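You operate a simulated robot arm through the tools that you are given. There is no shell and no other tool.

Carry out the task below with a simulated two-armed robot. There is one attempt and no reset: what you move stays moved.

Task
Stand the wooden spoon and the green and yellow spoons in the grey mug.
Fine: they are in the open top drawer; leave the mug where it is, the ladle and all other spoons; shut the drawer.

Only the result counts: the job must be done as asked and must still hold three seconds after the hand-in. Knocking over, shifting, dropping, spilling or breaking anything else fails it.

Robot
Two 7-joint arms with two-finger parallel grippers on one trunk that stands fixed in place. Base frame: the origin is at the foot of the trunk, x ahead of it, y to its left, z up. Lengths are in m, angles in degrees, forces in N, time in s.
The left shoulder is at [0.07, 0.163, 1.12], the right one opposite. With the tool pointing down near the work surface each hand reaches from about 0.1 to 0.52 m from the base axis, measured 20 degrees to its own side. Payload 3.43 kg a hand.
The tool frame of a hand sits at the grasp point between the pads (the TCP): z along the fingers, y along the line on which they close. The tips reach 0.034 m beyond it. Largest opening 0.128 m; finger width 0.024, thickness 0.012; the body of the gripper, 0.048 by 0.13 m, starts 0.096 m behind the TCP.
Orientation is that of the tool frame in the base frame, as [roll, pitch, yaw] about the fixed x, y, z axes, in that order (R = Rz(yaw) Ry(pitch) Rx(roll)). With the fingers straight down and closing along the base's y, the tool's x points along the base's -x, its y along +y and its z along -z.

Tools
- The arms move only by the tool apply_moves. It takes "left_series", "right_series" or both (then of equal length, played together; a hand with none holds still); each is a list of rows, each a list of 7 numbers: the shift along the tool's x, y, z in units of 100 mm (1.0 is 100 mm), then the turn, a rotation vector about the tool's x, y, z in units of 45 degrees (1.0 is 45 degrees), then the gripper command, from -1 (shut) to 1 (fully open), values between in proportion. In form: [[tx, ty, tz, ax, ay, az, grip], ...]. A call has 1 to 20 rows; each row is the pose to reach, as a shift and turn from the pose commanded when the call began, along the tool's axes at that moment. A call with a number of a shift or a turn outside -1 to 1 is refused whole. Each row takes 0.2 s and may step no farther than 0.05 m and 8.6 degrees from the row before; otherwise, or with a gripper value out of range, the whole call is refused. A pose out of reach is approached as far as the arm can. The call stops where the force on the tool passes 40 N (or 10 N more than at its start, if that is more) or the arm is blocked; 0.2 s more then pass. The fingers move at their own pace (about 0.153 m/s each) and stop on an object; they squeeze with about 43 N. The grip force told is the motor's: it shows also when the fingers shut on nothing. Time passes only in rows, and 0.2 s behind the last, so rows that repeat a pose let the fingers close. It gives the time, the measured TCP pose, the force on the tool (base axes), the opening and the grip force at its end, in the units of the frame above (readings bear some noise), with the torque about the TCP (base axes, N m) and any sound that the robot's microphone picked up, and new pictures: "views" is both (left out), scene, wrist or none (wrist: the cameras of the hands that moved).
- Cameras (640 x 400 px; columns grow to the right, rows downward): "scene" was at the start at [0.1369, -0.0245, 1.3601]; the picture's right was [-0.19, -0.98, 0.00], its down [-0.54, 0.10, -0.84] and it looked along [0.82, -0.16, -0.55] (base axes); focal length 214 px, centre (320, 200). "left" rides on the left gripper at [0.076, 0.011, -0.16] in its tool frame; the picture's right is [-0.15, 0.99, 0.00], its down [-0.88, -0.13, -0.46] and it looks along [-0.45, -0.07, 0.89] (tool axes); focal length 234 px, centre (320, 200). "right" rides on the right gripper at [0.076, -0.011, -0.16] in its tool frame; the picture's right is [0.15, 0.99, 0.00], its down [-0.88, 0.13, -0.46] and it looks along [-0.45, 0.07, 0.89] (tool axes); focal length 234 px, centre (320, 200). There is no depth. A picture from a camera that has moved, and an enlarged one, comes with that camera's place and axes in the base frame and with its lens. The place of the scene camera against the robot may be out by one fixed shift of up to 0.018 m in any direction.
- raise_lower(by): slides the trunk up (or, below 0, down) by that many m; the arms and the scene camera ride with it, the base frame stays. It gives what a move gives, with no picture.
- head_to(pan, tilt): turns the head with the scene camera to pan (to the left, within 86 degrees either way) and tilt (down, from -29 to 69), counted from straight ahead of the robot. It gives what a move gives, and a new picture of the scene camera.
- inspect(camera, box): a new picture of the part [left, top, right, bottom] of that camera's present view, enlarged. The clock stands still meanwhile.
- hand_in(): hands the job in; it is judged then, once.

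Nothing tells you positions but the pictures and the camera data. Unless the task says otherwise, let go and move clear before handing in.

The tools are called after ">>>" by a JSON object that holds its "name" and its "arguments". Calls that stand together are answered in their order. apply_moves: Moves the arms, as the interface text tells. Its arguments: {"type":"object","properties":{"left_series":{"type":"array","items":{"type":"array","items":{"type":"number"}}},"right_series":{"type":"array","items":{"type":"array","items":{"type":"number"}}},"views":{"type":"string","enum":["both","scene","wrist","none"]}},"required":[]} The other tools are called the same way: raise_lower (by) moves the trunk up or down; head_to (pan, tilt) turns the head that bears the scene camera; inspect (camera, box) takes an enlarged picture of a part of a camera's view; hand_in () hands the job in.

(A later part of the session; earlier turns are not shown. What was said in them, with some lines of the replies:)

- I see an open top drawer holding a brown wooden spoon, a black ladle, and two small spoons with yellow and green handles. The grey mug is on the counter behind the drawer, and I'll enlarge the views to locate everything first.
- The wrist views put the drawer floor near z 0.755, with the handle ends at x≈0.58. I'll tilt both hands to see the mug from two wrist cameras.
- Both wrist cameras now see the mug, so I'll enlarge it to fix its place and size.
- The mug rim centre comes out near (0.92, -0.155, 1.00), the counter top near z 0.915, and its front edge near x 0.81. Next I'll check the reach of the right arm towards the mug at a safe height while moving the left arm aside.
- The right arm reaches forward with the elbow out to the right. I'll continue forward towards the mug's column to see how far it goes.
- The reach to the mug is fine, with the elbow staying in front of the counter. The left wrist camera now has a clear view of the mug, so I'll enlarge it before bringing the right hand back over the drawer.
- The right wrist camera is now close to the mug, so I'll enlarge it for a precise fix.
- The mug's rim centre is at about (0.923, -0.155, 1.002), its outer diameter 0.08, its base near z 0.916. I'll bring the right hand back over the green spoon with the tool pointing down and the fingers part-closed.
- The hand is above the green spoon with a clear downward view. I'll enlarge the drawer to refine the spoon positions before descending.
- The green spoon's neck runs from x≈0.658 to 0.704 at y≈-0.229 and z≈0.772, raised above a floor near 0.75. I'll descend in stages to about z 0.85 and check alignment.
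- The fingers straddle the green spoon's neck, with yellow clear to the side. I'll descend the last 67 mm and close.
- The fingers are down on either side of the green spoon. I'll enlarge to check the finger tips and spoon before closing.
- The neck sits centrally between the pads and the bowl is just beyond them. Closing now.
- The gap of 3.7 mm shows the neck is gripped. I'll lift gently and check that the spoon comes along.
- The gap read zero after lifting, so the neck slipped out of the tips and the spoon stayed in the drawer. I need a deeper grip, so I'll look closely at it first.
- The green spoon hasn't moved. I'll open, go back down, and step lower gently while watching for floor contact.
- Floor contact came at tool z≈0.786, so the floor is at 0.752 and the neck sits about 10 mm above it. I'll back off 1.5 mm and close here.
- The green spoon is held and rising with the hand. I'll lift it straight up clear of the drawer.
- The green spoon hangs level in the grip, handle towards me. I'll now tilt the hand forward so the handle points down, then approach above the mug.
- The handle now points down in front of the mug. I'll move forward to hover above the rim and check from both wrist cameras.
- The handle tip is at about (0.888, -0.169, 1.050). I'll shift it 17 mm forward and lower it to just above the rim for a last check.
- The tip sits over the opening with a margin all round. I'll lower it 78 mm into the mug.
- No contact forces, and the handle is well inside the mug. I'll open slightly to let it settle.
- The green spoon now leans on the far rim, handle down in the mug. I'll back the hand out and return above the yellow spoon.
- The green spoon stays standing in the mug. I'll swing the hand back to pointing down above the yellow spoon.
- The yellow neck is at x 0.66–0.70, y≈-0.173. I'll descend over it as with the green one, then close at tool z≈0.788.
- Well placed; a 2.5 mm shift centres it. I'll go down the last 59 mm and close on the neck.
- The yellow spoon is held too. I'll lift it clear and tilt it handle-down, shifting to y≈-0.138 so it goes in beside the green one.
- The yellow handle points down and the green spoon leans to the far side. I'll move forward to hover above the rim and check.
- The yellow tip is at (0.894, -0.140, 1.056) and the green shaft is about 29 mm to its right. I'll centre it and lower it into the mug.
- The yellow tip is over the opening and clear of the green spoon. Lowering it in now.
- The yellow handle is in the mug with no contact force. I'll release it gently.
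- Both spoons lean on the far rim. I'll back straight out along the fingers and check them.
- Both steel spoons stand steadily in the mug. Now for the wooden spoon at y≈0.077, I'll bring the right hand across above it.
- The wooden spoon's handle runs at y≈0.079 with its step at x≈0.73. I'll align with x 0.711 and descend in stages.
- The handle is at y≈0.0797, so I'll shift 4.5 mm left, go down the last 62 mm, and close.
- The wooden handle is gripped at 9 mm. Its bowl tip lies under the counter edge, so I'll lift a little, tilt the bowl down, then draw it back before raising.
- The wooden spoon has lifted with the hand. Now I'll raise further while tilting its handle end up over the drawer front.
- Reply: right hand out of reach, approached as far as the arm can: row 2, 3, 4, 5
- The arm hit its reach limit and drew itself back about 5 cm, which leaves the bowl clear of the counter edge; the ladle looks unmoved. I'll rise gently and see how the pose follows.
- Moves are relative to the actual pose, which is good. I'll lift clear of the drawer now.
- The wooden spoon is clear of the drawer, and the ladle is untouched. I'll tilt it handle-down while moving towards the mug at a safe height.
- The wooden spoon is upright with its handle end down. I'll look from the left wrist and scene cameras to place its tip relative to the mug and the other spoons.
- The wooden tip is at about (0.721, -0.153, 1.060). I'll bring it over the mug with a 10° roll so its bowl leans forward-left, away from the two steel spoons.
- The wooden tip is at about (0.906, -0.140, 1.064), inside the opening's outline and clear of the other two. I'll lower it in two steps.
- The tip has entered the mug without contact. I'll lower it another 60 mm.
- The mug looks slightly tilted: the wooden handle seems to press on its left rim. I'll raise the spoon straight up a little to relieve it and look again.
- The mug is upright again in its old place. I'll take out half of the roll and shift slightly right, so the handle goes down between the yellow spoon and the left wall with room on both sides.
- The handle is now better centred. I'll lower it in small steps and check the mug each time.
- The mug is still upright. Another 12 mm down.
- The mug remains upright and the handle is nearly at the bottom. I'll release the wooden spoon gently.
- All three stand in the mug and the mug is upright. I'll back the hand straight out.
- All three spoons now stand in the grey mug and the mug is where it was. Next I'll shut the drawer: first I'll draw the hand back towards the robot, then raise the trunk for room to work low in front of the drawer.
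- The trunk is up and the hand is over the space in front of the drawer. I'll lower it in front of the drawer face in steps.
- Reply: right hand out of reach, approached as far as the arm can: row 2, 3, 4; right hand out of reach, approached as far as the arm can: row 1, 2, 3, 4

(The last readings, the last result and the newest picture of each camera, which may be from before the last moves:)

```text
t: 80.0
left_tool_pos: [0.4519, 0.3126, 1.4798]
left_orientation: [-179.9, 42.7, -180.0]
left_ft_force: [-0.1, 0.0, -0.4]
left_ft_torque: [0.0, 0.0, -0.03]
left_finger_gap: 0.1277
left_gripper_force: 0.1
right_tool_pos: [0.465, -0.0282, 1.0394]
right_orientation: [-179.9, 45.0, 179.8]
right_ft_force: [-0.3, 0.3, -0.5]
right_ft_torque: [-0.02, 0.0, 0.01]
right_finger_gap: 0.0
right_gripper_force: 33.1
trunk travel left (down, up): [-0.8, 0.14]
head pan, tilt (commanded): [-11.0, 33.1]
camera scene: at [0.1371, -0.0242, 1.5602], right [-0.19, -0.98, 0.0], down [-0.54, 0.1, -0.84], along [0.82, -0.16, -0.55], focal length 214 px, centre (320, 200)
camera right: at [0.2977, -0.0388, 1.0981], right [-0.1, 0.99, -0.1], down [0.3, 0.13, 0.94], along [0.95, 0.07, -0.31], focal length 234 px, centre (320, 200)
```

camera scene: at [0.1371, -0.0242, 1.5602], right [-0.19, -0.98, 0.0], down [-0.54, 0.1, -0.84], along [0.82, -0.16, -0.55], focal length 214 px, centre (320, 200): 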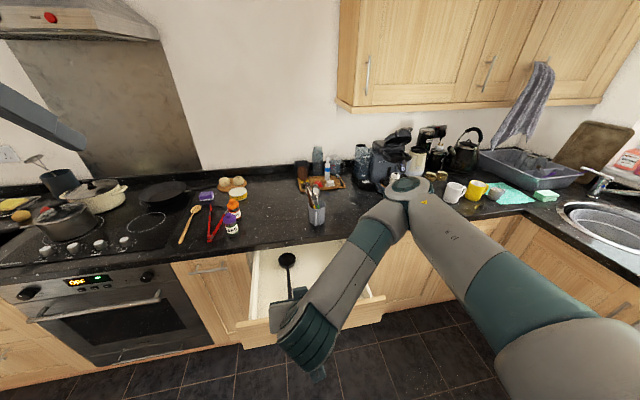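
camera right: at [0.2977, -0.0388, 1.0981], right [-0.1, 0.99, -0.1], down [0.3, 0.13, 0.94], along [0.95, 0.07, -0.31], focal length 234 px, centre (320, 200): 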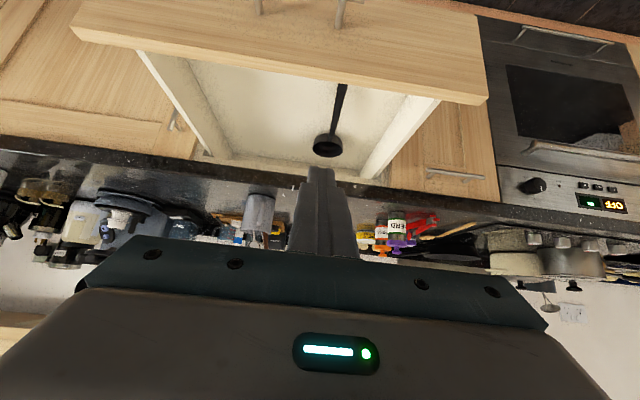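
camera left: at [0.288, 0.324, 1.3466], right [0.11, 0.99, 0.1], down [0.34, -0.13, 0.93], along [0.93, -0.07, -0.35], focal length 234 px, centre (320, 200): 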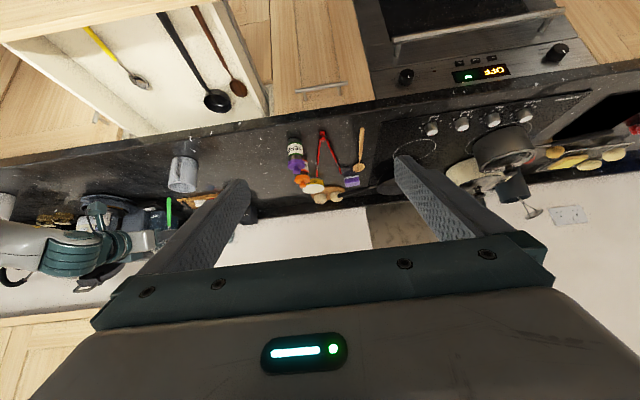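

The hand is now just above and in front of the drawer face, with the elbow high and clear. I'll look closely at the drawer front before going lower.

>>> {"name": "inspect", "arguments": {"camera": "right", "box": [60, 0, 500, 200]}}

>>> {"name": "head_to", "arguments": {"pan": -11, "tilt": 50}}

```text
1.45 times, centred on (280, 100) of right
camera zoom: at [0.2977, -0.0388, 1.0981], right [-0.1, 0.99, -0.1], down [0.3, 0.13, 0.94], along [0.95, 0.07, -0.31], focal length 341 px, centre (378, 346)
```

zoom: 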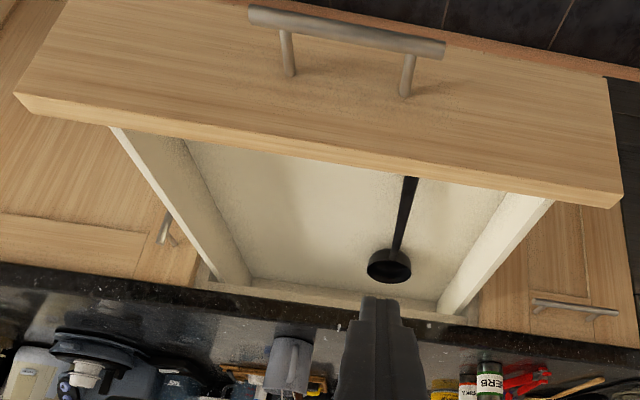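

```text
t: 80.8
left_tool_pos: [0.4527, 0.3136, 1.4801]
left_orientation: [-179.9, 42.7, -180.0]
left_ft_force: [-0.7, 0.0, 0.2]
left_ft_torque: [0.0, 0.0, -0.02]
left_finger_gap: 0.1277
left_gripper_force: 0.1
right_tool_pos: [0.4644, -0.0283, 1.0397]
right_orientation: [-180.0, 45.0, 179.8]
right_ft_force: [0.8, -0.1, -0.9]
right_ft_torque: [0.0, 0.01, -0.01]
right_finger_gap: 0.0
right_gripper_force: 33.2
trunk travel left (down, up): [-0.8, 0.14]
head pan, tilt (commanded): [-11.0, 50.0]
camera scene: at [0.1251, -0.0221, 1.5355], right [-0.19, -0.98, 0.0], down [-0.75, 0.15, -0.64], along [0.63, -0.12, -0.77], focal length 214 px, centre (320, 200)
```

scene: 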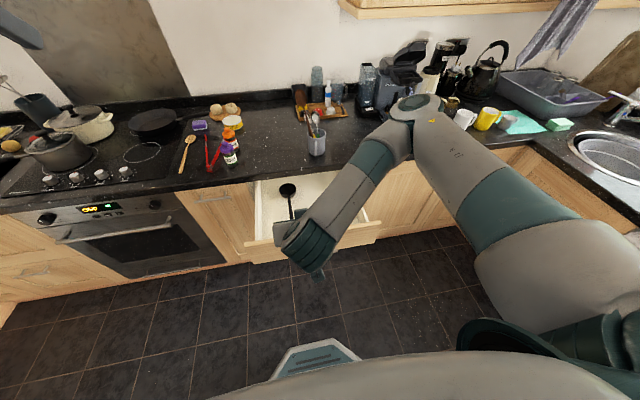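

The drawer face is at x≈0.506, its top at z≈0.87, and the handle bar at z≈0.80. I'll steepen the hand so it can come down in front of the face and push just above the handle.

>>> {"name": "apply_moves", "arguments": {"right_series": [[0.06, -0.08, -0.06, 0, 0.14, 0, -1], [0.12, -0.16, -0.12, 0, 0.28, 0, -1], [0.19, -0.24, -0.19, 0, 0.42, 0, -1], [0.247, -0.3, -0.247, 0, 0.556, 0, -1]], "views": "none"}}

```text
t: 81.8
left_tool_pos: [0.4518, 0.3118, 1.4787]
left_orientation: [180.0, 42.7, -180.0]
left_ft_force: [0.2, -0.9, -0.7]
left_ft_torque: [-0.02, -0.01, 0.01]
left_finger_gap: 0.1283
left_gripper_force: 0.0
right_tool_pos: [0.4292, -0.0597, 1.0398]
right_orientation: [-180.0, 19.9, 180.0]
right_ft_force: [0.1, 0.7, -0.4]
right_ft_torque: [0.01, 0.01, 0.0]
right_finger_gap: 0.0002
right_gripper_force: 32.7
trunk travel left (down, up): [-0.8, 0.14]
head pan, tilt (commanded): [-11.0, 50.0]
```

Good. Now I'll lower it in front of the drawer face.

>>> {"name": "apply_moves", "arguments": {"right_series": [[0.1, 0, 0.28, 0, 0, 0, -1], [0.2, 0, 0.56, 0, 0, 0, -1], [0.306, 0, 0.846, 0, 0, 0, -1]], "views": "wrist"}}

>>> {"name": "apply_moves", "arguments": {"right_series": [[0.09, 0, 0.25, 0, 0, 0, -1], [0.18, 0, 0.5, 0, 0, 0, -1], [0.279, 0, 0.771, 0, 0, 0, -1]], "views": "both"}}

```text
t: 82.6
left_tool_pos: [0.4527, 0.3142, 1.4796]
left_orientation: [-180.0, 42.7, 180.0]
left_ft_force: [-0.1, 0.7, -0.3]
left_ft_torque: [0.03, -0.01, 0.02]
left_finger_gap: 0.1278
left_gripper_force: 0.1
right_tool_pos: [0.4305, -0.058, 0.9495]
right_orientation: [179.9, 20.0, 180.0]
right_ft_force: [-0.1, 0.9, 0.3]
right_ft_torque: [0.0, 0.01, -0.03]
right_finger_gap: 0.0
right_gripper_force: 33.2
trunk travel left (down, up): [-0.8, 0.14]
head pan, tilt (commanded): [-11.0, 50.0]
camera right: at [0.3041, -0.0689, 1.0724], right [-0.14, 0.99, -0.05], down [0.67, 0.13, 0.73], along [0.73, 0.07, -0.68], focal length 234 px, centre (320, 200)
```

right: 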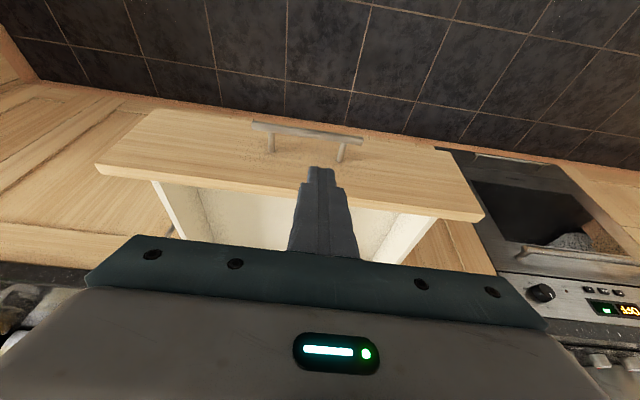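

```text
t: 83.4
left_tool_pos: [0.4527, 0.3147, 1.4799]
left_orientation: [-179.9, 42.7, 179.9]
left_ft_force: [0.0, 0.7, -0.2]
left_ft_torque: [0.0, 0.02, 0.02]
left_finger_gap: 0.128
left_gripper_force: 0.1
right_tool_pos: [0.4297, -0.0577, 0.8667]
right_orientation: [179.9, 19.9, 180.0]
right_ft_force: [0.0, -0.4, 0.2]
right_ft_torque: [0.01, -0.01, 0.06]
right_finger_gap: 0.0
right_gripper_force: 33.0
trunk travel left (down, up): [-0.8, 0.14]
head pan, tilt (commanded): [-11.0, 50.0]
camera scene: at [0.1252, -0.0222, 1.5355], right [-0.19, -0.98, 0.0], down [-0.75, 0.15, -0.64], along [0.63, -0.12, -0.77], focal length 214 px, centre (320, 200)
camera right: at [0.3032, -0.0686, 0.9904], right [-0.14, 0.99, -0.05], down [0.67, 0.13, 0.73], along [0.73, 0.07, -0.68], focal length 234 px, centre (320, 200)
```

scene: 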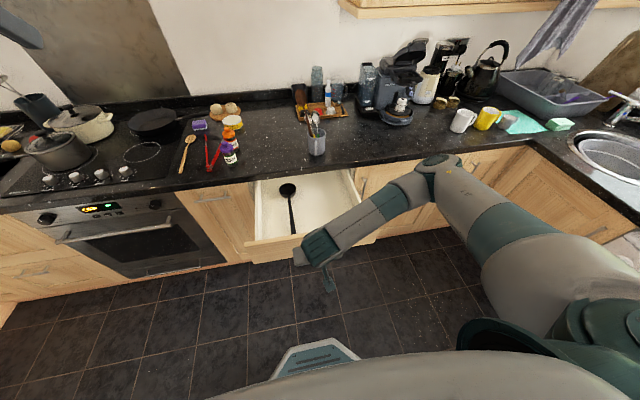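
right: 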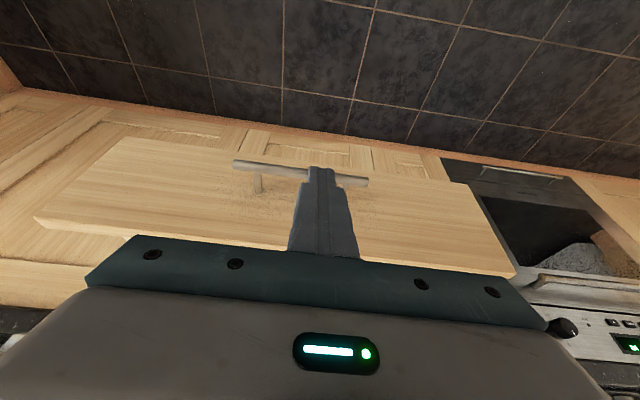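

The closed fingertips are in front of the drawer face, just above the handle bar. I'll push forward slowly along x.

>>> {"name": "apply_moves", "arguments": {"right_series": [[-0.17, 0, 0.061, 0, 0, 0, -1], [-0.34, 0, 0.122, 0, 0, 0, -1], [-0.5, 0, 0.181, 0, 0, 0, -1], [-0.62, 0, 0.224, 0, 0, 0, -1], [-0.74, 0, 0.268, 0, 0, 0, -1], [-0.846, 0, 0.306, 0, 0, 0, -1]], "views": "both"}}

```text
t: 84.8
left_tool_pos: [0.4533, 0.3141, 1.4804]
left_orientation: [-179.9, 42.7, -180.0]
left_ft_force: [0.1, -0.1, -0.2]
left_ft_torque: [0.02, 0.01, -0.01]
left_finger_gap: 0.1278
left_gripper_force: 0.0
right_tool_pos: [0.5204, -0.0594, 0.8663]
right_orientation: [180.0, 20.0, 179.9]
right_ft_force: [-0.2, 0.1, 0.0]
right_ft_torque: [0.01, 0.02, -0.02]
right_finger_gap: 0.0002
right_gripper_force: 32.9
trunk travel left (down, up): [-0.8, 0.14]
head pan, tilt (commanded): [-11.0, 50.0]
camera scene: at [0.1253, -0.0221, 1.5354], right [-0.19, -0.98, 0.0], down [-0.75, 0.15, -0.64], along [0.63, -0.12, -0.77], focal length 214 px, centre (320, 200)
camera right: at [0.3931, -0.0694, 0.9895], right [-0.14, 0.99, -0.05], down [0.67, 0.13, 0.73], along [0.73, 0.07, -0.68], focal length 234 px, centre (320, 200)
```

scene: 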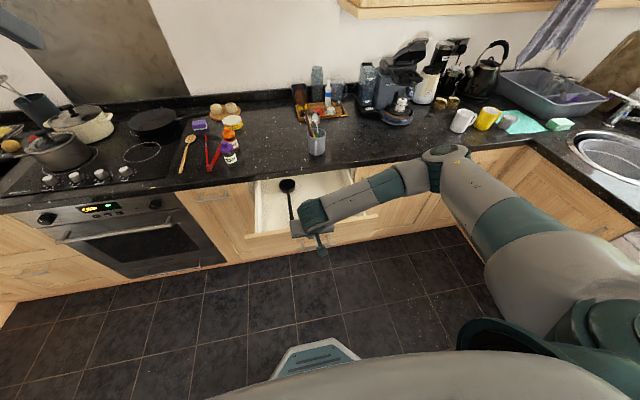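
right: 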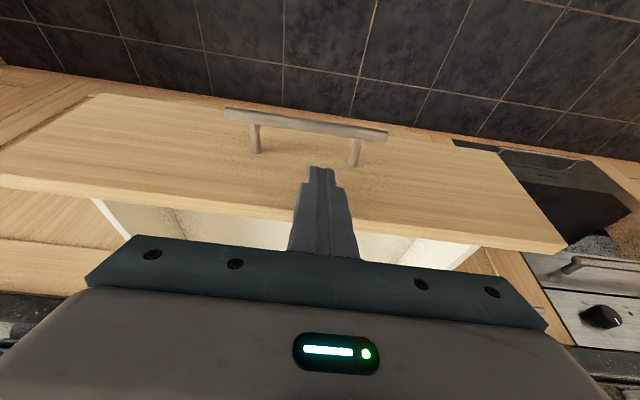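

The drawer is sliding in with almost no resistance. I'll keep pushing while tilting the fingers forward so they can pass under the counter's overhang.

>>> {"name": "apply_moves", "arguments": {"right_series": [[-0.125, 0, 0.065, 0, -0.11, 0, -1], [-0.25, 0, 0.13, 0, -0.22, 0, -1], [-0.376, 0, 0.194, 0, -0.33, 0, -1], [-0.5, 0, 0.26, 0, -0.44, 0, -1], [-0.627, 0, 0.324, 0, -0.556, 0, -1]], "views": "none"}}

>>> {"name": "apply_moves", "arguments": {"right_series": [[-0.14, 0, 0.14, 0, 0, 0, -1], [-0.28, 0, 0.28, 0, 0, 0, -1], [-0.42, 0, 0.42, 0, 0, 0, -1], [-0.56, 0, 0.56, 0, 0, 0, -1], [-0.7, 0, 0.7, 0, 0, 0, -1]], "views": "both"}}

```text
t: 86.0
left_tool_pos: [0.4541, 0.3153, 1.4793]
left_orientation: [-179.8, 42.6, -179.9]
left_ft_force: [-0.2, 0.9, -0.3]
left_ft_torque: [-0.06, 0.01, 0.0]
left_finger_gap: 0.128
left_gripper_force: 0.0
right_tool_pos: [0.5907, -0.0573, 0.8577]
right_orientation: [-179.9, 45.1, 180.0]
right_ft_force: [0.3, 1.2, -0.4]
right_ft_torque: [0.01, -0.05, 0.03]
right_finger_gap: 0.0003
right_gripper_force: 33.0
trunk travel left (down, up): [-0.8, 0.14]
head pan, tilt (commanded): [-11.0, 50.0]
```

```text
t: 87.2
left_tool_pos: [0.453, 0.313, 1.4794]
left_orientation: [-179.9, 42.6, -179.9]
left_ft_force: [0.2, 0.3, -0.2]
left_ft_torque: [-0.02, 0.01, -0.01]
left_finger_gap: 0.1279
left_gripper_force: 0.0
right_tool_pos: [0.6882, -0.059, 0.8585]
right_orientation: [-180.0, 45.0, 179.9]
right_ft_force: [0.3, 0.8, 0.4]
right_ft_torque: [-0.01, -0.01, 0.02]
right_finger_gap: 0.0
right_gripper_force: 32.8
trunk travel left (down, up): [-0.8, 0.14]
head pan, tilt (commanded): [-11.0, 50.0]
camera scene: at [0.126, -0.0218, 1.5354], right [-0.19, -0.98, 0.0], down [-0.75, 0.15, -0.64], along [0.63, -0.12, -0.77], focal length 214 px, centre (320, 200)
camera right: at [0.522, -0.0696, 0.9163], right [-0.1, 0.99, -0.1], down [0.3, 0.13, 0.94], along [0.95, 0.07, -0.31], focal length 234 px, centre (320, 200)
```

scene: 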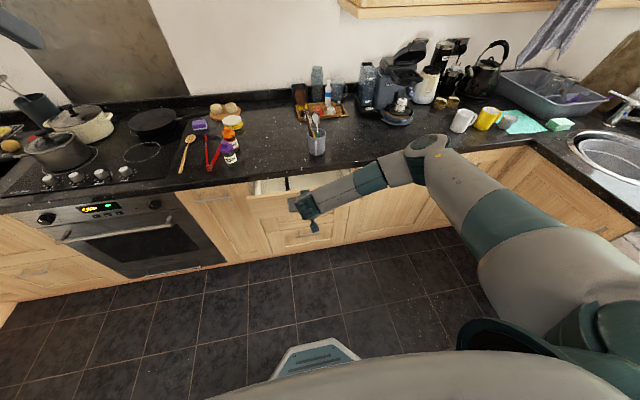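
right: 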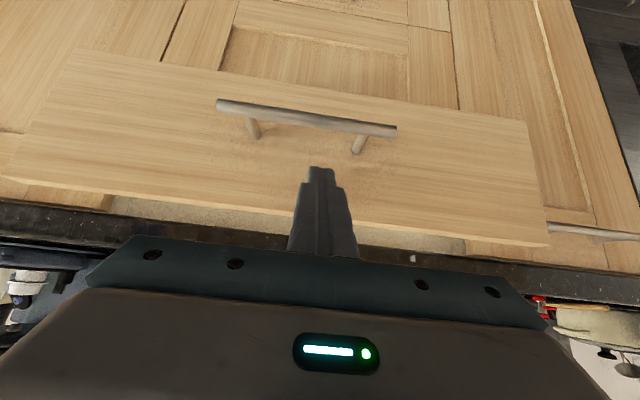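

The drawer is about two-thirds in. I'll continue, then finish with small steps while watching the force.

>>> {"name": "apply_moves", "arguments": {"right_series": [[-0.12, 0, 0.12, 0, 0, 0, -1], [-0.24, 0, 0.24, 0, 0, 0, -1], [-0.36, 0, 0.36, 0, 0, 0, -1], [-0.48, 0, 0.48, 0, 0, 0, -1], [-0.56, 0, 0.56, 0, 0, 0, -1]], "views": "both"}}

>>> {"name": "inspect", "arguments": {"camera": "right", "box": [120, 60, 520, 260]}}

```text
t: 88.4
left_tool_pos: [0.4524, 0.3129, 1.4792]
left_orientation: [-179.9, 42.7, 180.0]
left_ft_force: [0.2, 0.4, -0.5]
left_ft_torque: [0.02, 0.0, 0.0]
left_finger_gap: 0.1277
left_gripper_force: 0.0
right_tool_pos: [0.7679, -0.0582, 0.8585]
right_orientation: [180.0, 44.9, 179.9]
right_ft_force: [-0.3, -0.6, -0.5]
right_ft_torque: [0.0, 0.0, 0.0]
right_finger_gap: 0.0
right_gripper_force: 33.1
trunk travel left (down, up): [-0.8, 0.14]
head pan, tilt (commanded): [-11.0, 50.0]
camera scene: at [0.1254, -0.022, 1.5354], right [-0.19, -0.98, 0.0], down [-0.75, 0.15, -0.64], along [0.63, -0.12, -0.77], focal length 214 px, centre (320, 200)
camera right: at [0.6008, -0.0696, 0.9166], right [-0.1, 0.99, -0.1], down [0.3, 0.13, 0.94], along [0.95, 0.07, -0.31], focal length 234 px, centre (320, 200)
```

scene: 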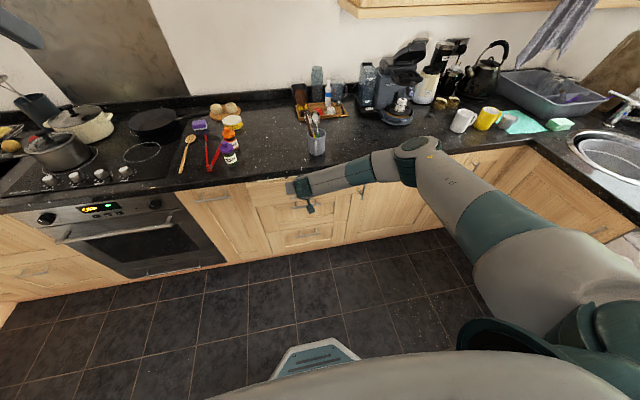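
right: 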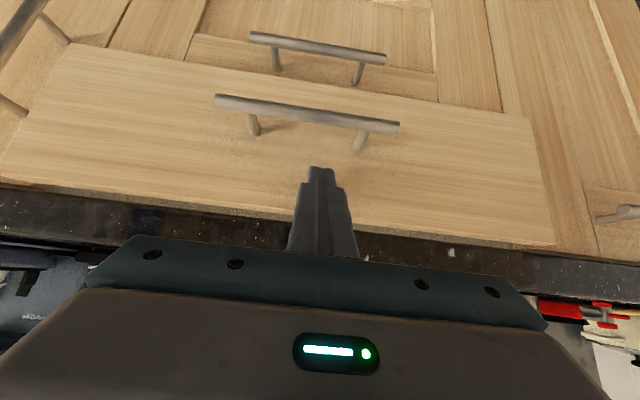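

```text
1.60 times, centred on (320, 160) of right
camera zoom: at [0.6008, -0.0696, 0.9166], right [-0.1, 0.99, -0.1], down [0.3, 0.13, 0.94], along [0.95, 0.07, -0.31], focal length 375 px, centre (320, 264)
```

zoom: 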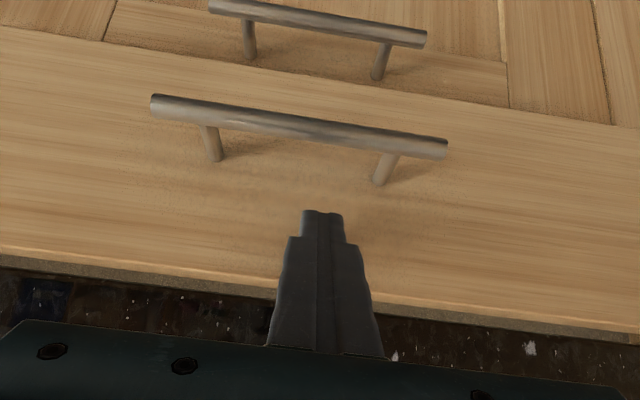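

The drawer is nearly shut. I'll push on in small steps and watch the force.

>>> {"name": "apply_moves", "arguments": {"right_series": [[-0.07, 0, 0.07, 0, 0, 0, -1], [-0.14, 0, 0.14, 0, 0, 0, -1]], "views": "wrist"}}

```text
t: 89.0
left_tool_pos: [0.4536, 0.3132, 1.4781]
left_orientation: [-180.0, 42.6, -180.0]
left_ft_force: [0.4, 0.4, -0.1]
left_ft_torque: [-0.02, -0.01, -0.01]
left_finger_gap: 0.1281
left_gripper_force: 0.1
right_tool_pos: [0.7888, -0.0597, 0.8575]
right_orientation: [179.8, 45.0, 180.0]
right_ft_force: [0.4, -0.1, 1.1]
right_ft_torque: [-0.03, 0.01, -0.01]
right_finger_gap: 0.0
right_gripper_force: 32.7
trunk travel left (down, up): [-0.8, 0.14]
head pan, tilt (commanded): [-11.0, 50.0]
camera right: at [0.6207, -0.0709, 0.9155], right [-0.1, 0.99, -0.1], down [0.3, 0.13, 0.94], along [0.95, 0.07, -0.31], focal length 234 px, centre (320, 200)
```

right: 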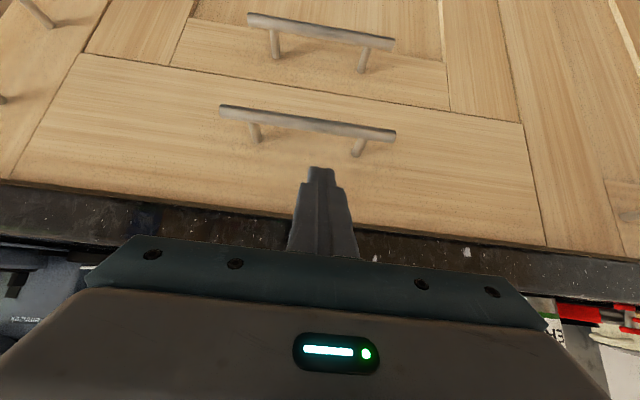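

The drawer front looks nearly flush with its neighbours. I'll press on gently until it is firmly home.

>>> {"name": "apply_moves", "arguments": {"right_series": [[-0.035, 0, 0.035, 0, 0, 0, -1], [-0.07, 0, 0.07, 0, 0, 0, -1], [-0.105, 0, 0.105, 0, 0, 0, -1]], "views": "wrist"}}

>>> {"name": "inspect", "arguments": {"camera": "right", "box": [0, 80, 640, 280]}}

>>> {"name": "inspect", "arguments": {"camera": "scene", "box": [180, 140, 420, 270]}}

```text
t: 89.8
left_tool_pos: [0.4521, 0.3131, 1.4788]
left_orientation: [-179.9, 42.7, 179.9]
left_ft_force: [-0.4, 0.9, 0.1]
left_ft_torque: [-0.02, 0.0, 0.01]
left_finger_gap: 0.128
left_gripper_force: 0.1
right_tool_pos: [0.8024, -0.0593, 0.8565]
right_orientation: [179.9, 45.0, 180.0]
right_ft_force: [-0.3, 0.8, -0.5]
right_ft_torque: [-0.01, -0.01, 0.0]
right_finger_gap: 0.0001
right_gripper_force: 33.1
trunk travel left (down, up): [-0.8, 0.14]
head pan, tilt (commanded): [-11.0, 50.0]
camera right: at [0.6346, -0.0698, 0.9158], right [-0.1, 0.99, -0.1], down [0.3, 0.13, 0.94], along [0.95, 0.07, -0.31], focal length 234 px, centre (320, 200)
```

right: 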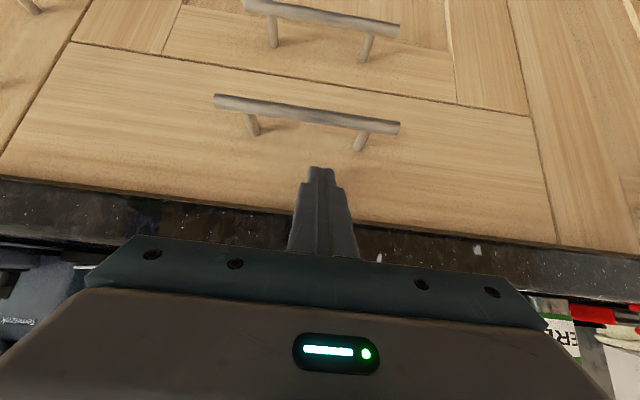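

```text
1.00 times, centred on (320, 180) of right (not enlarged: the box is as wide or as high as the picture)
camera zoom: at [0.6346, -0.0698, 0.9158], right [-0.1, 0.99, -0.1], down [0.3, 0.13, 0.94], along [0.95, 0.07, -0.31], focal length 234 px, centre (320, 220)
```

zoom: 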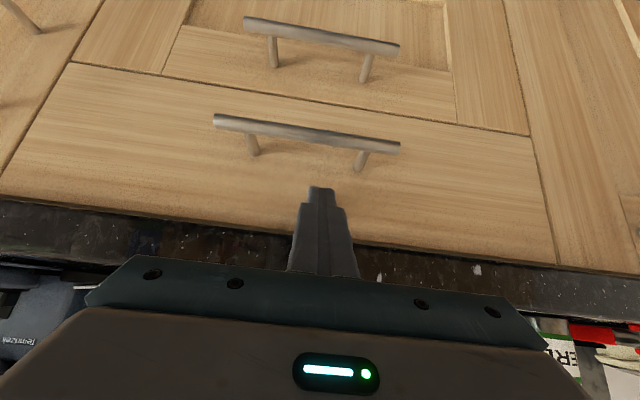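

```text
2.67 times, centred on (300, 205) of scene
camera zoom: at [0.1251, -0.0221, 1.5355], right [-0.19, -0.98, 0.0], down [-0.75, 0.15, -0.64], along [0.63, -0.12, -0.77], focal length 572 px, centre (373, 187)
```

zoom: 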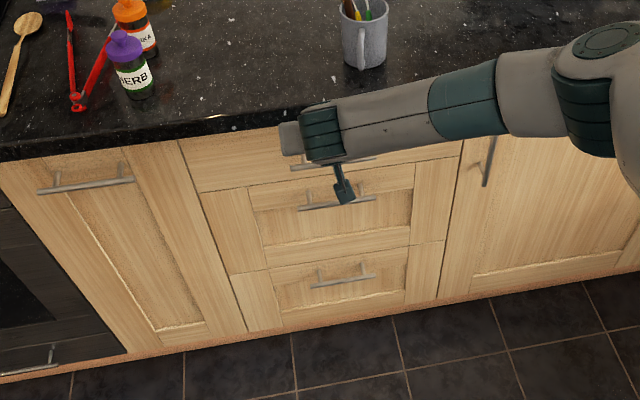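

The drawer front looks flush with the neighbouring fronts. I'll press a few more millimetres to feel whether it is firmly home.

>>> {"name": "apply_moves", "arguments": {"right_series": [[-0.025, 0, 0.025, 0, 0, 0, -1], [-0.05, 0, 0.05, 0, 0, 0, -1]], "views": "none"}}

```text
t: 90.4
left_tool_pos: [0.4468, 0.3124, 1.482]
left_orientation: [180.0, 42.8, 179.9]
left_ft_force: [0.3, -0.7, -0.1]
left_ft_torque: [0.02, 0.01, 0.0]
left_finger_gap: 0.1281
left_gripper_force: 0.0
right_tool_pos: [0.803, -0.0584, 0.8581]
right_orientation: [180.0, 44.8, -180.0]
right_ft_force: [-37.7, -5.2, 2.3]
right_ft_torque: [-0.39, 0.51, -0.18]
right_finger_gap: 0.0
right_gripper_force: 32.5
trunk travel left (down, up): [-0.8, 0.14]
head pan, tilt (commanded): [-11.0, 50.0]
```

A firm 38 N stop tells me the drawer is fully shut. I'll back the hand away carefully above the handle bar.

>>> {"name": "apply_moves", "arguments": {"right_series": [[0.1, 0, -0.1, 0, 0, 0, -1], [0.25, 0, -0.27, 0, 0, 0, -1], [0.45, 0, -0.5, 0, 0, 0, -1], [0.6, 0, -0.75, 0, 0, 0, -1]], "views": "both"}}

>>> {"name": "inspect", "arguments": {"camera": "scene", "box": [180, 90, 420, 270]}}

```text
t: 91.4
left_tool_pos: [0.4534, 0.3134, 1.4801]
left_orientation: [-179.8, 42.7, -179.8]
left_ft_force: [-0.3, -0.5, 0.2]
left_ft_torque: [0.02, -0.01, 0.04]
left_finger_gap: 0.1277
left_gripper_force: 0.0
right_tool_pos: [0.7156, -0.0602, 0.8689]
right_orientation: [179.9, 45.0, 179.9]
right_ft_force: [0.1, -0.6, 0.2]
right_ft_torque: [0.03, -0.03, -0.01]
right_finger_gap: 0.0001
right_gripper_force: 33.3
trunk travel left (down, up): [-0.8, 0.14]
head pan, tilt (commanded): [-11.0, 50.0]
camera scene: at [0.1254, -0.0221, 1.5354], right [-0.19, -0.98, 0.0], down [-0.75, 0.15, -0.64], along [0.63, -0.12, -0.77], focal length 214 px, centre (320, 200)
camera right: at [0.5475, -0.071, 0.9274], right [-0.1, 0.99, -0.1], down [0.3, 0.13, 0.95], along [0.95, 0.07, -0.31], focal length 234 px, centre (320, 200)
```

scene: 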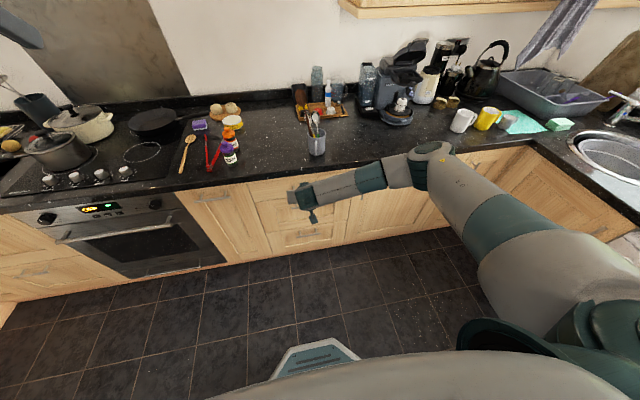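
right: 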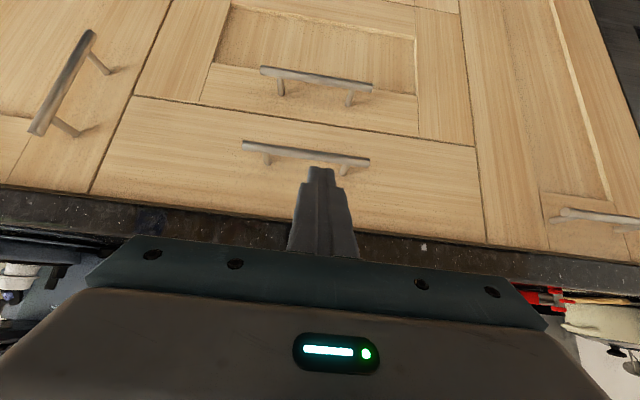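

```text
2.22 times, centred on (300, 180) of scene
camera zoom: at [0.1254, -0.0221, 1.5354], right [-0.19, -0.98, 0.0], down [-0.75, 0.15, -0.64], along [0.63, -0.12, -0.77], focal length 477 px, centre (364, 244)
```

zoom: 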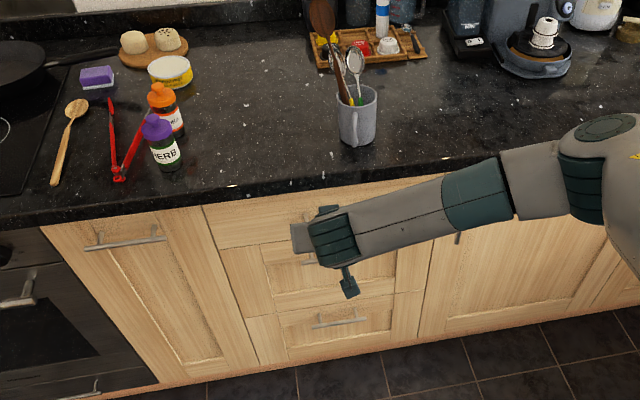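

The drawer stays flush. I'll retreat the hand well clear, then check the mug and the drawer.

>>> {"name": "apply_moves", "arguments": {"right_series": [[0, 0, -0.33, 0, 0, 0, -1], [0, 0, -0.66, 0, 0, 0, -1], [0, 0, -1.0, 0, 0, 0, -1]], "views": "none"}}

>>> {"name": "apply_moves", "arguments": {"right_series": [[-0.2, -0.3, -0.33, 0, 0, 0, -1], [-0.4, -0.6, -0.66, 0, 0, 0, -1], [-0.6, -0.9, -1.0, 0, 0, 0, -1]], "views": "both"}}

>>> {"name": "inspect", "arguments": {"camera": "scene", "box": [180, 70, 420, 270]}}

>>> {"name": "inspect", "arguments": {"camera": "scene", "box": [280, 80, 360, 170]}}

>>> {"name": "inspect", "arguments": {"camera": "right", "box": [200, 0, 520, 240]}}

```text
t: 92.2
left_tool_pos: [0.452, 0.3137, 1.4794]
left_orientation: [-179.8, 42.7, 180.0]
left_ft_force: [-0.5, 0.1, 0.0]
left_ft_torque: [-0.01, -0.01, 0.02]
left_finger_gap: 0.1277
left_gripper_force: 0.1
right_tool_pos: [0.6424, -0.0589, 0.9405]
right_orientation: [-179.9, 45.0, 179.8]
right_ft_force: [-0.4, -0.1, 0.0]
right_ft_torque: [0.0, 0.04, 0.0]
right_finger_gap: 0.0
right_gripper_force: 33.1
trunk travel left (down, up): [-0.8, 0.14]
head pan, tilt (commanded): [-11.0, 50.0]
```

```text
t: 93.0
left_tool_pos: [0.4514, 0.3124, 1.4803]
left_orientation: [180.0, 42.7, 179.9]
left_ft_force: [0.0, -1.0, -0.7]
left_ft_torque: [-0.01, 0.0, 0.01]
left_finger_gap: 0.1278
left_gripper_force: 0.0
right_tool_pos: [0.6144, -0.1505, 1.053]
right_orientation: [179.9, 45.0, 179.9]
right_ft_force: [-0.4, 0.3, 0.5]
right_ft_torque: [0.04, 0.0, -0.02]
right_finger_gap: 0.0001
right_gripper_force: 32.9
trunk travel left (down, up): [-0.8, 0.14]
head pan, tilt (commanded): [-11.0, 50.0]
camera scene: at [0.1241, -0.0231, 1.5355], right [-0.19, -0.98, 0.0], down [-0.75, 0.15, -0.64], along [0.63, -0.12, -0.77], focal length 214 px, centre (320, 200)
camera right: at [0.447, -0.1606, 1.1114], right [-0.1, 0.99, -0.1], down [0.3, 0.13, 0.95], along [0.95, 0.07, -0.31], focal length 234 px, centre (320, 200)
```

scene: 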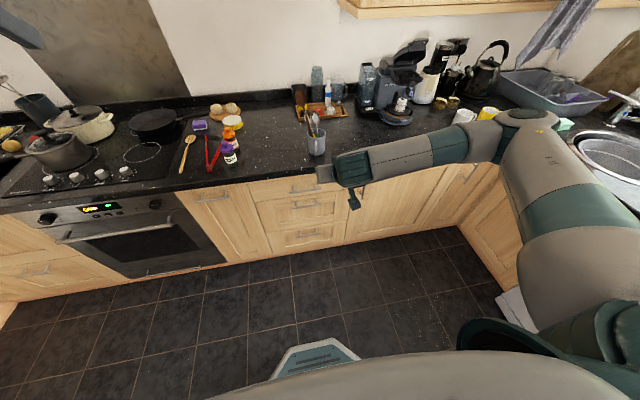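
right: 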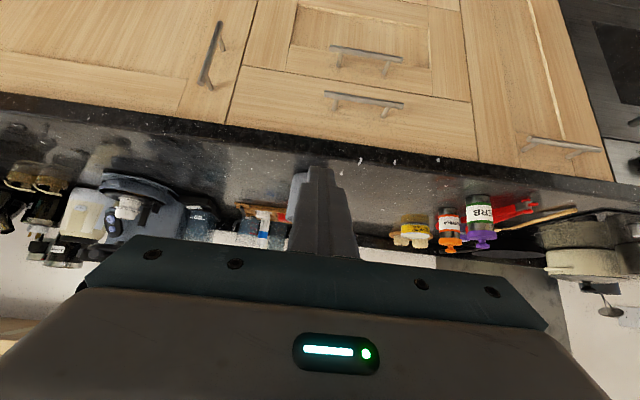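

```text
2.00 times, centred on (300, 170) of scene
camera zoom: at [0.1241, -0.0231, 1.5355], right [-0.19, -0.98, 0.0], down [-0.75, 0.15, -0.64], along [0.63, -0.12, -0.77], focal length 429 px, centre (360, 260)
```

zoom: 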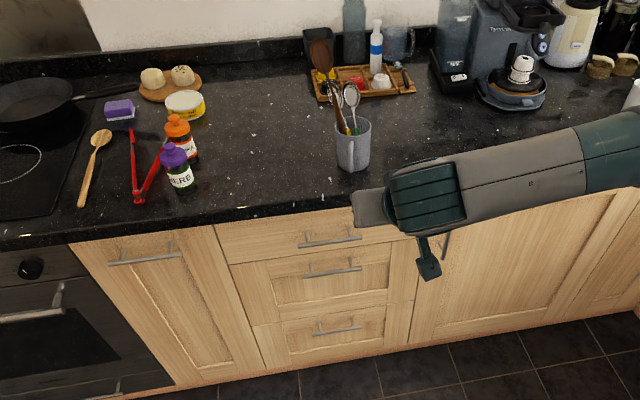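

```text
4.44 times, centred on (320, 125) of scene
camera zoom: at [0.1241, -0.0231, 1.5355], right [-0.19, -0.98, 0.0], down [-0.75, 0.15, -0.64], along [0.63, -0.12, -0.77], focal length 953 px, centre (320, 533)
```

zoom: 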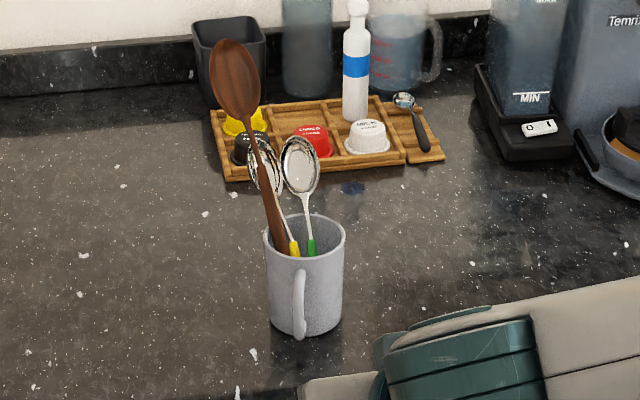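

```text
1.67 times, centred on (360, 120) of right
camera zoom: at [0.447, -0.1606, 1.1114], right [-0.1, 0.99, -0.1], down [0.3, 0.13, 0.95], along [0.95, 0.07, -0.31], focal length 390 px, centre (253, 333)
```

zoom: 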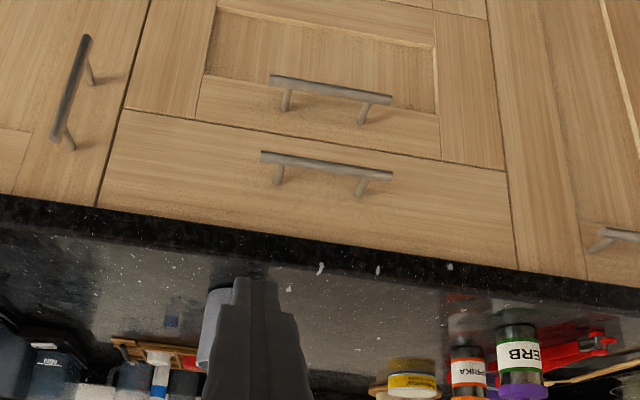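

The brown wooden, green and yellow spoons stand in the upright grey mug. The drawer is flush and firmly shut, the other spoons are unmoved, and both hands are clear. The ladle was untouched when I last saw it, before the drawer closed, so I'm handing in now.

>>> {"name": "hand_in", "arguments": {}}

```text
The job is handed in.
```

The brown wooden spoon and the green and yellow spoons are standing handle-down in the grey mug, and the top drawer is pushed fully shut. I've handed the job in, but the tool gave no verdict.

- **Mug:** It tipped a few degrees while I was lowering the wooden spoon. I raised the spoon at once, and the mug settled back upright in its original place.
- **Ladle:** It was still in place the last time I looked into the drawer, just before closing it. I pushed the drawer in slowly, but I couldn't see whether the ladle slid inside.
- **Green spoon:** My first grip slipped, and the spoon stayed lying where it was. The second try held.
- **Everything else:** In the last pictures the other spoons and everything else on the counter looked unmoved. Both hands are clear of the counter.
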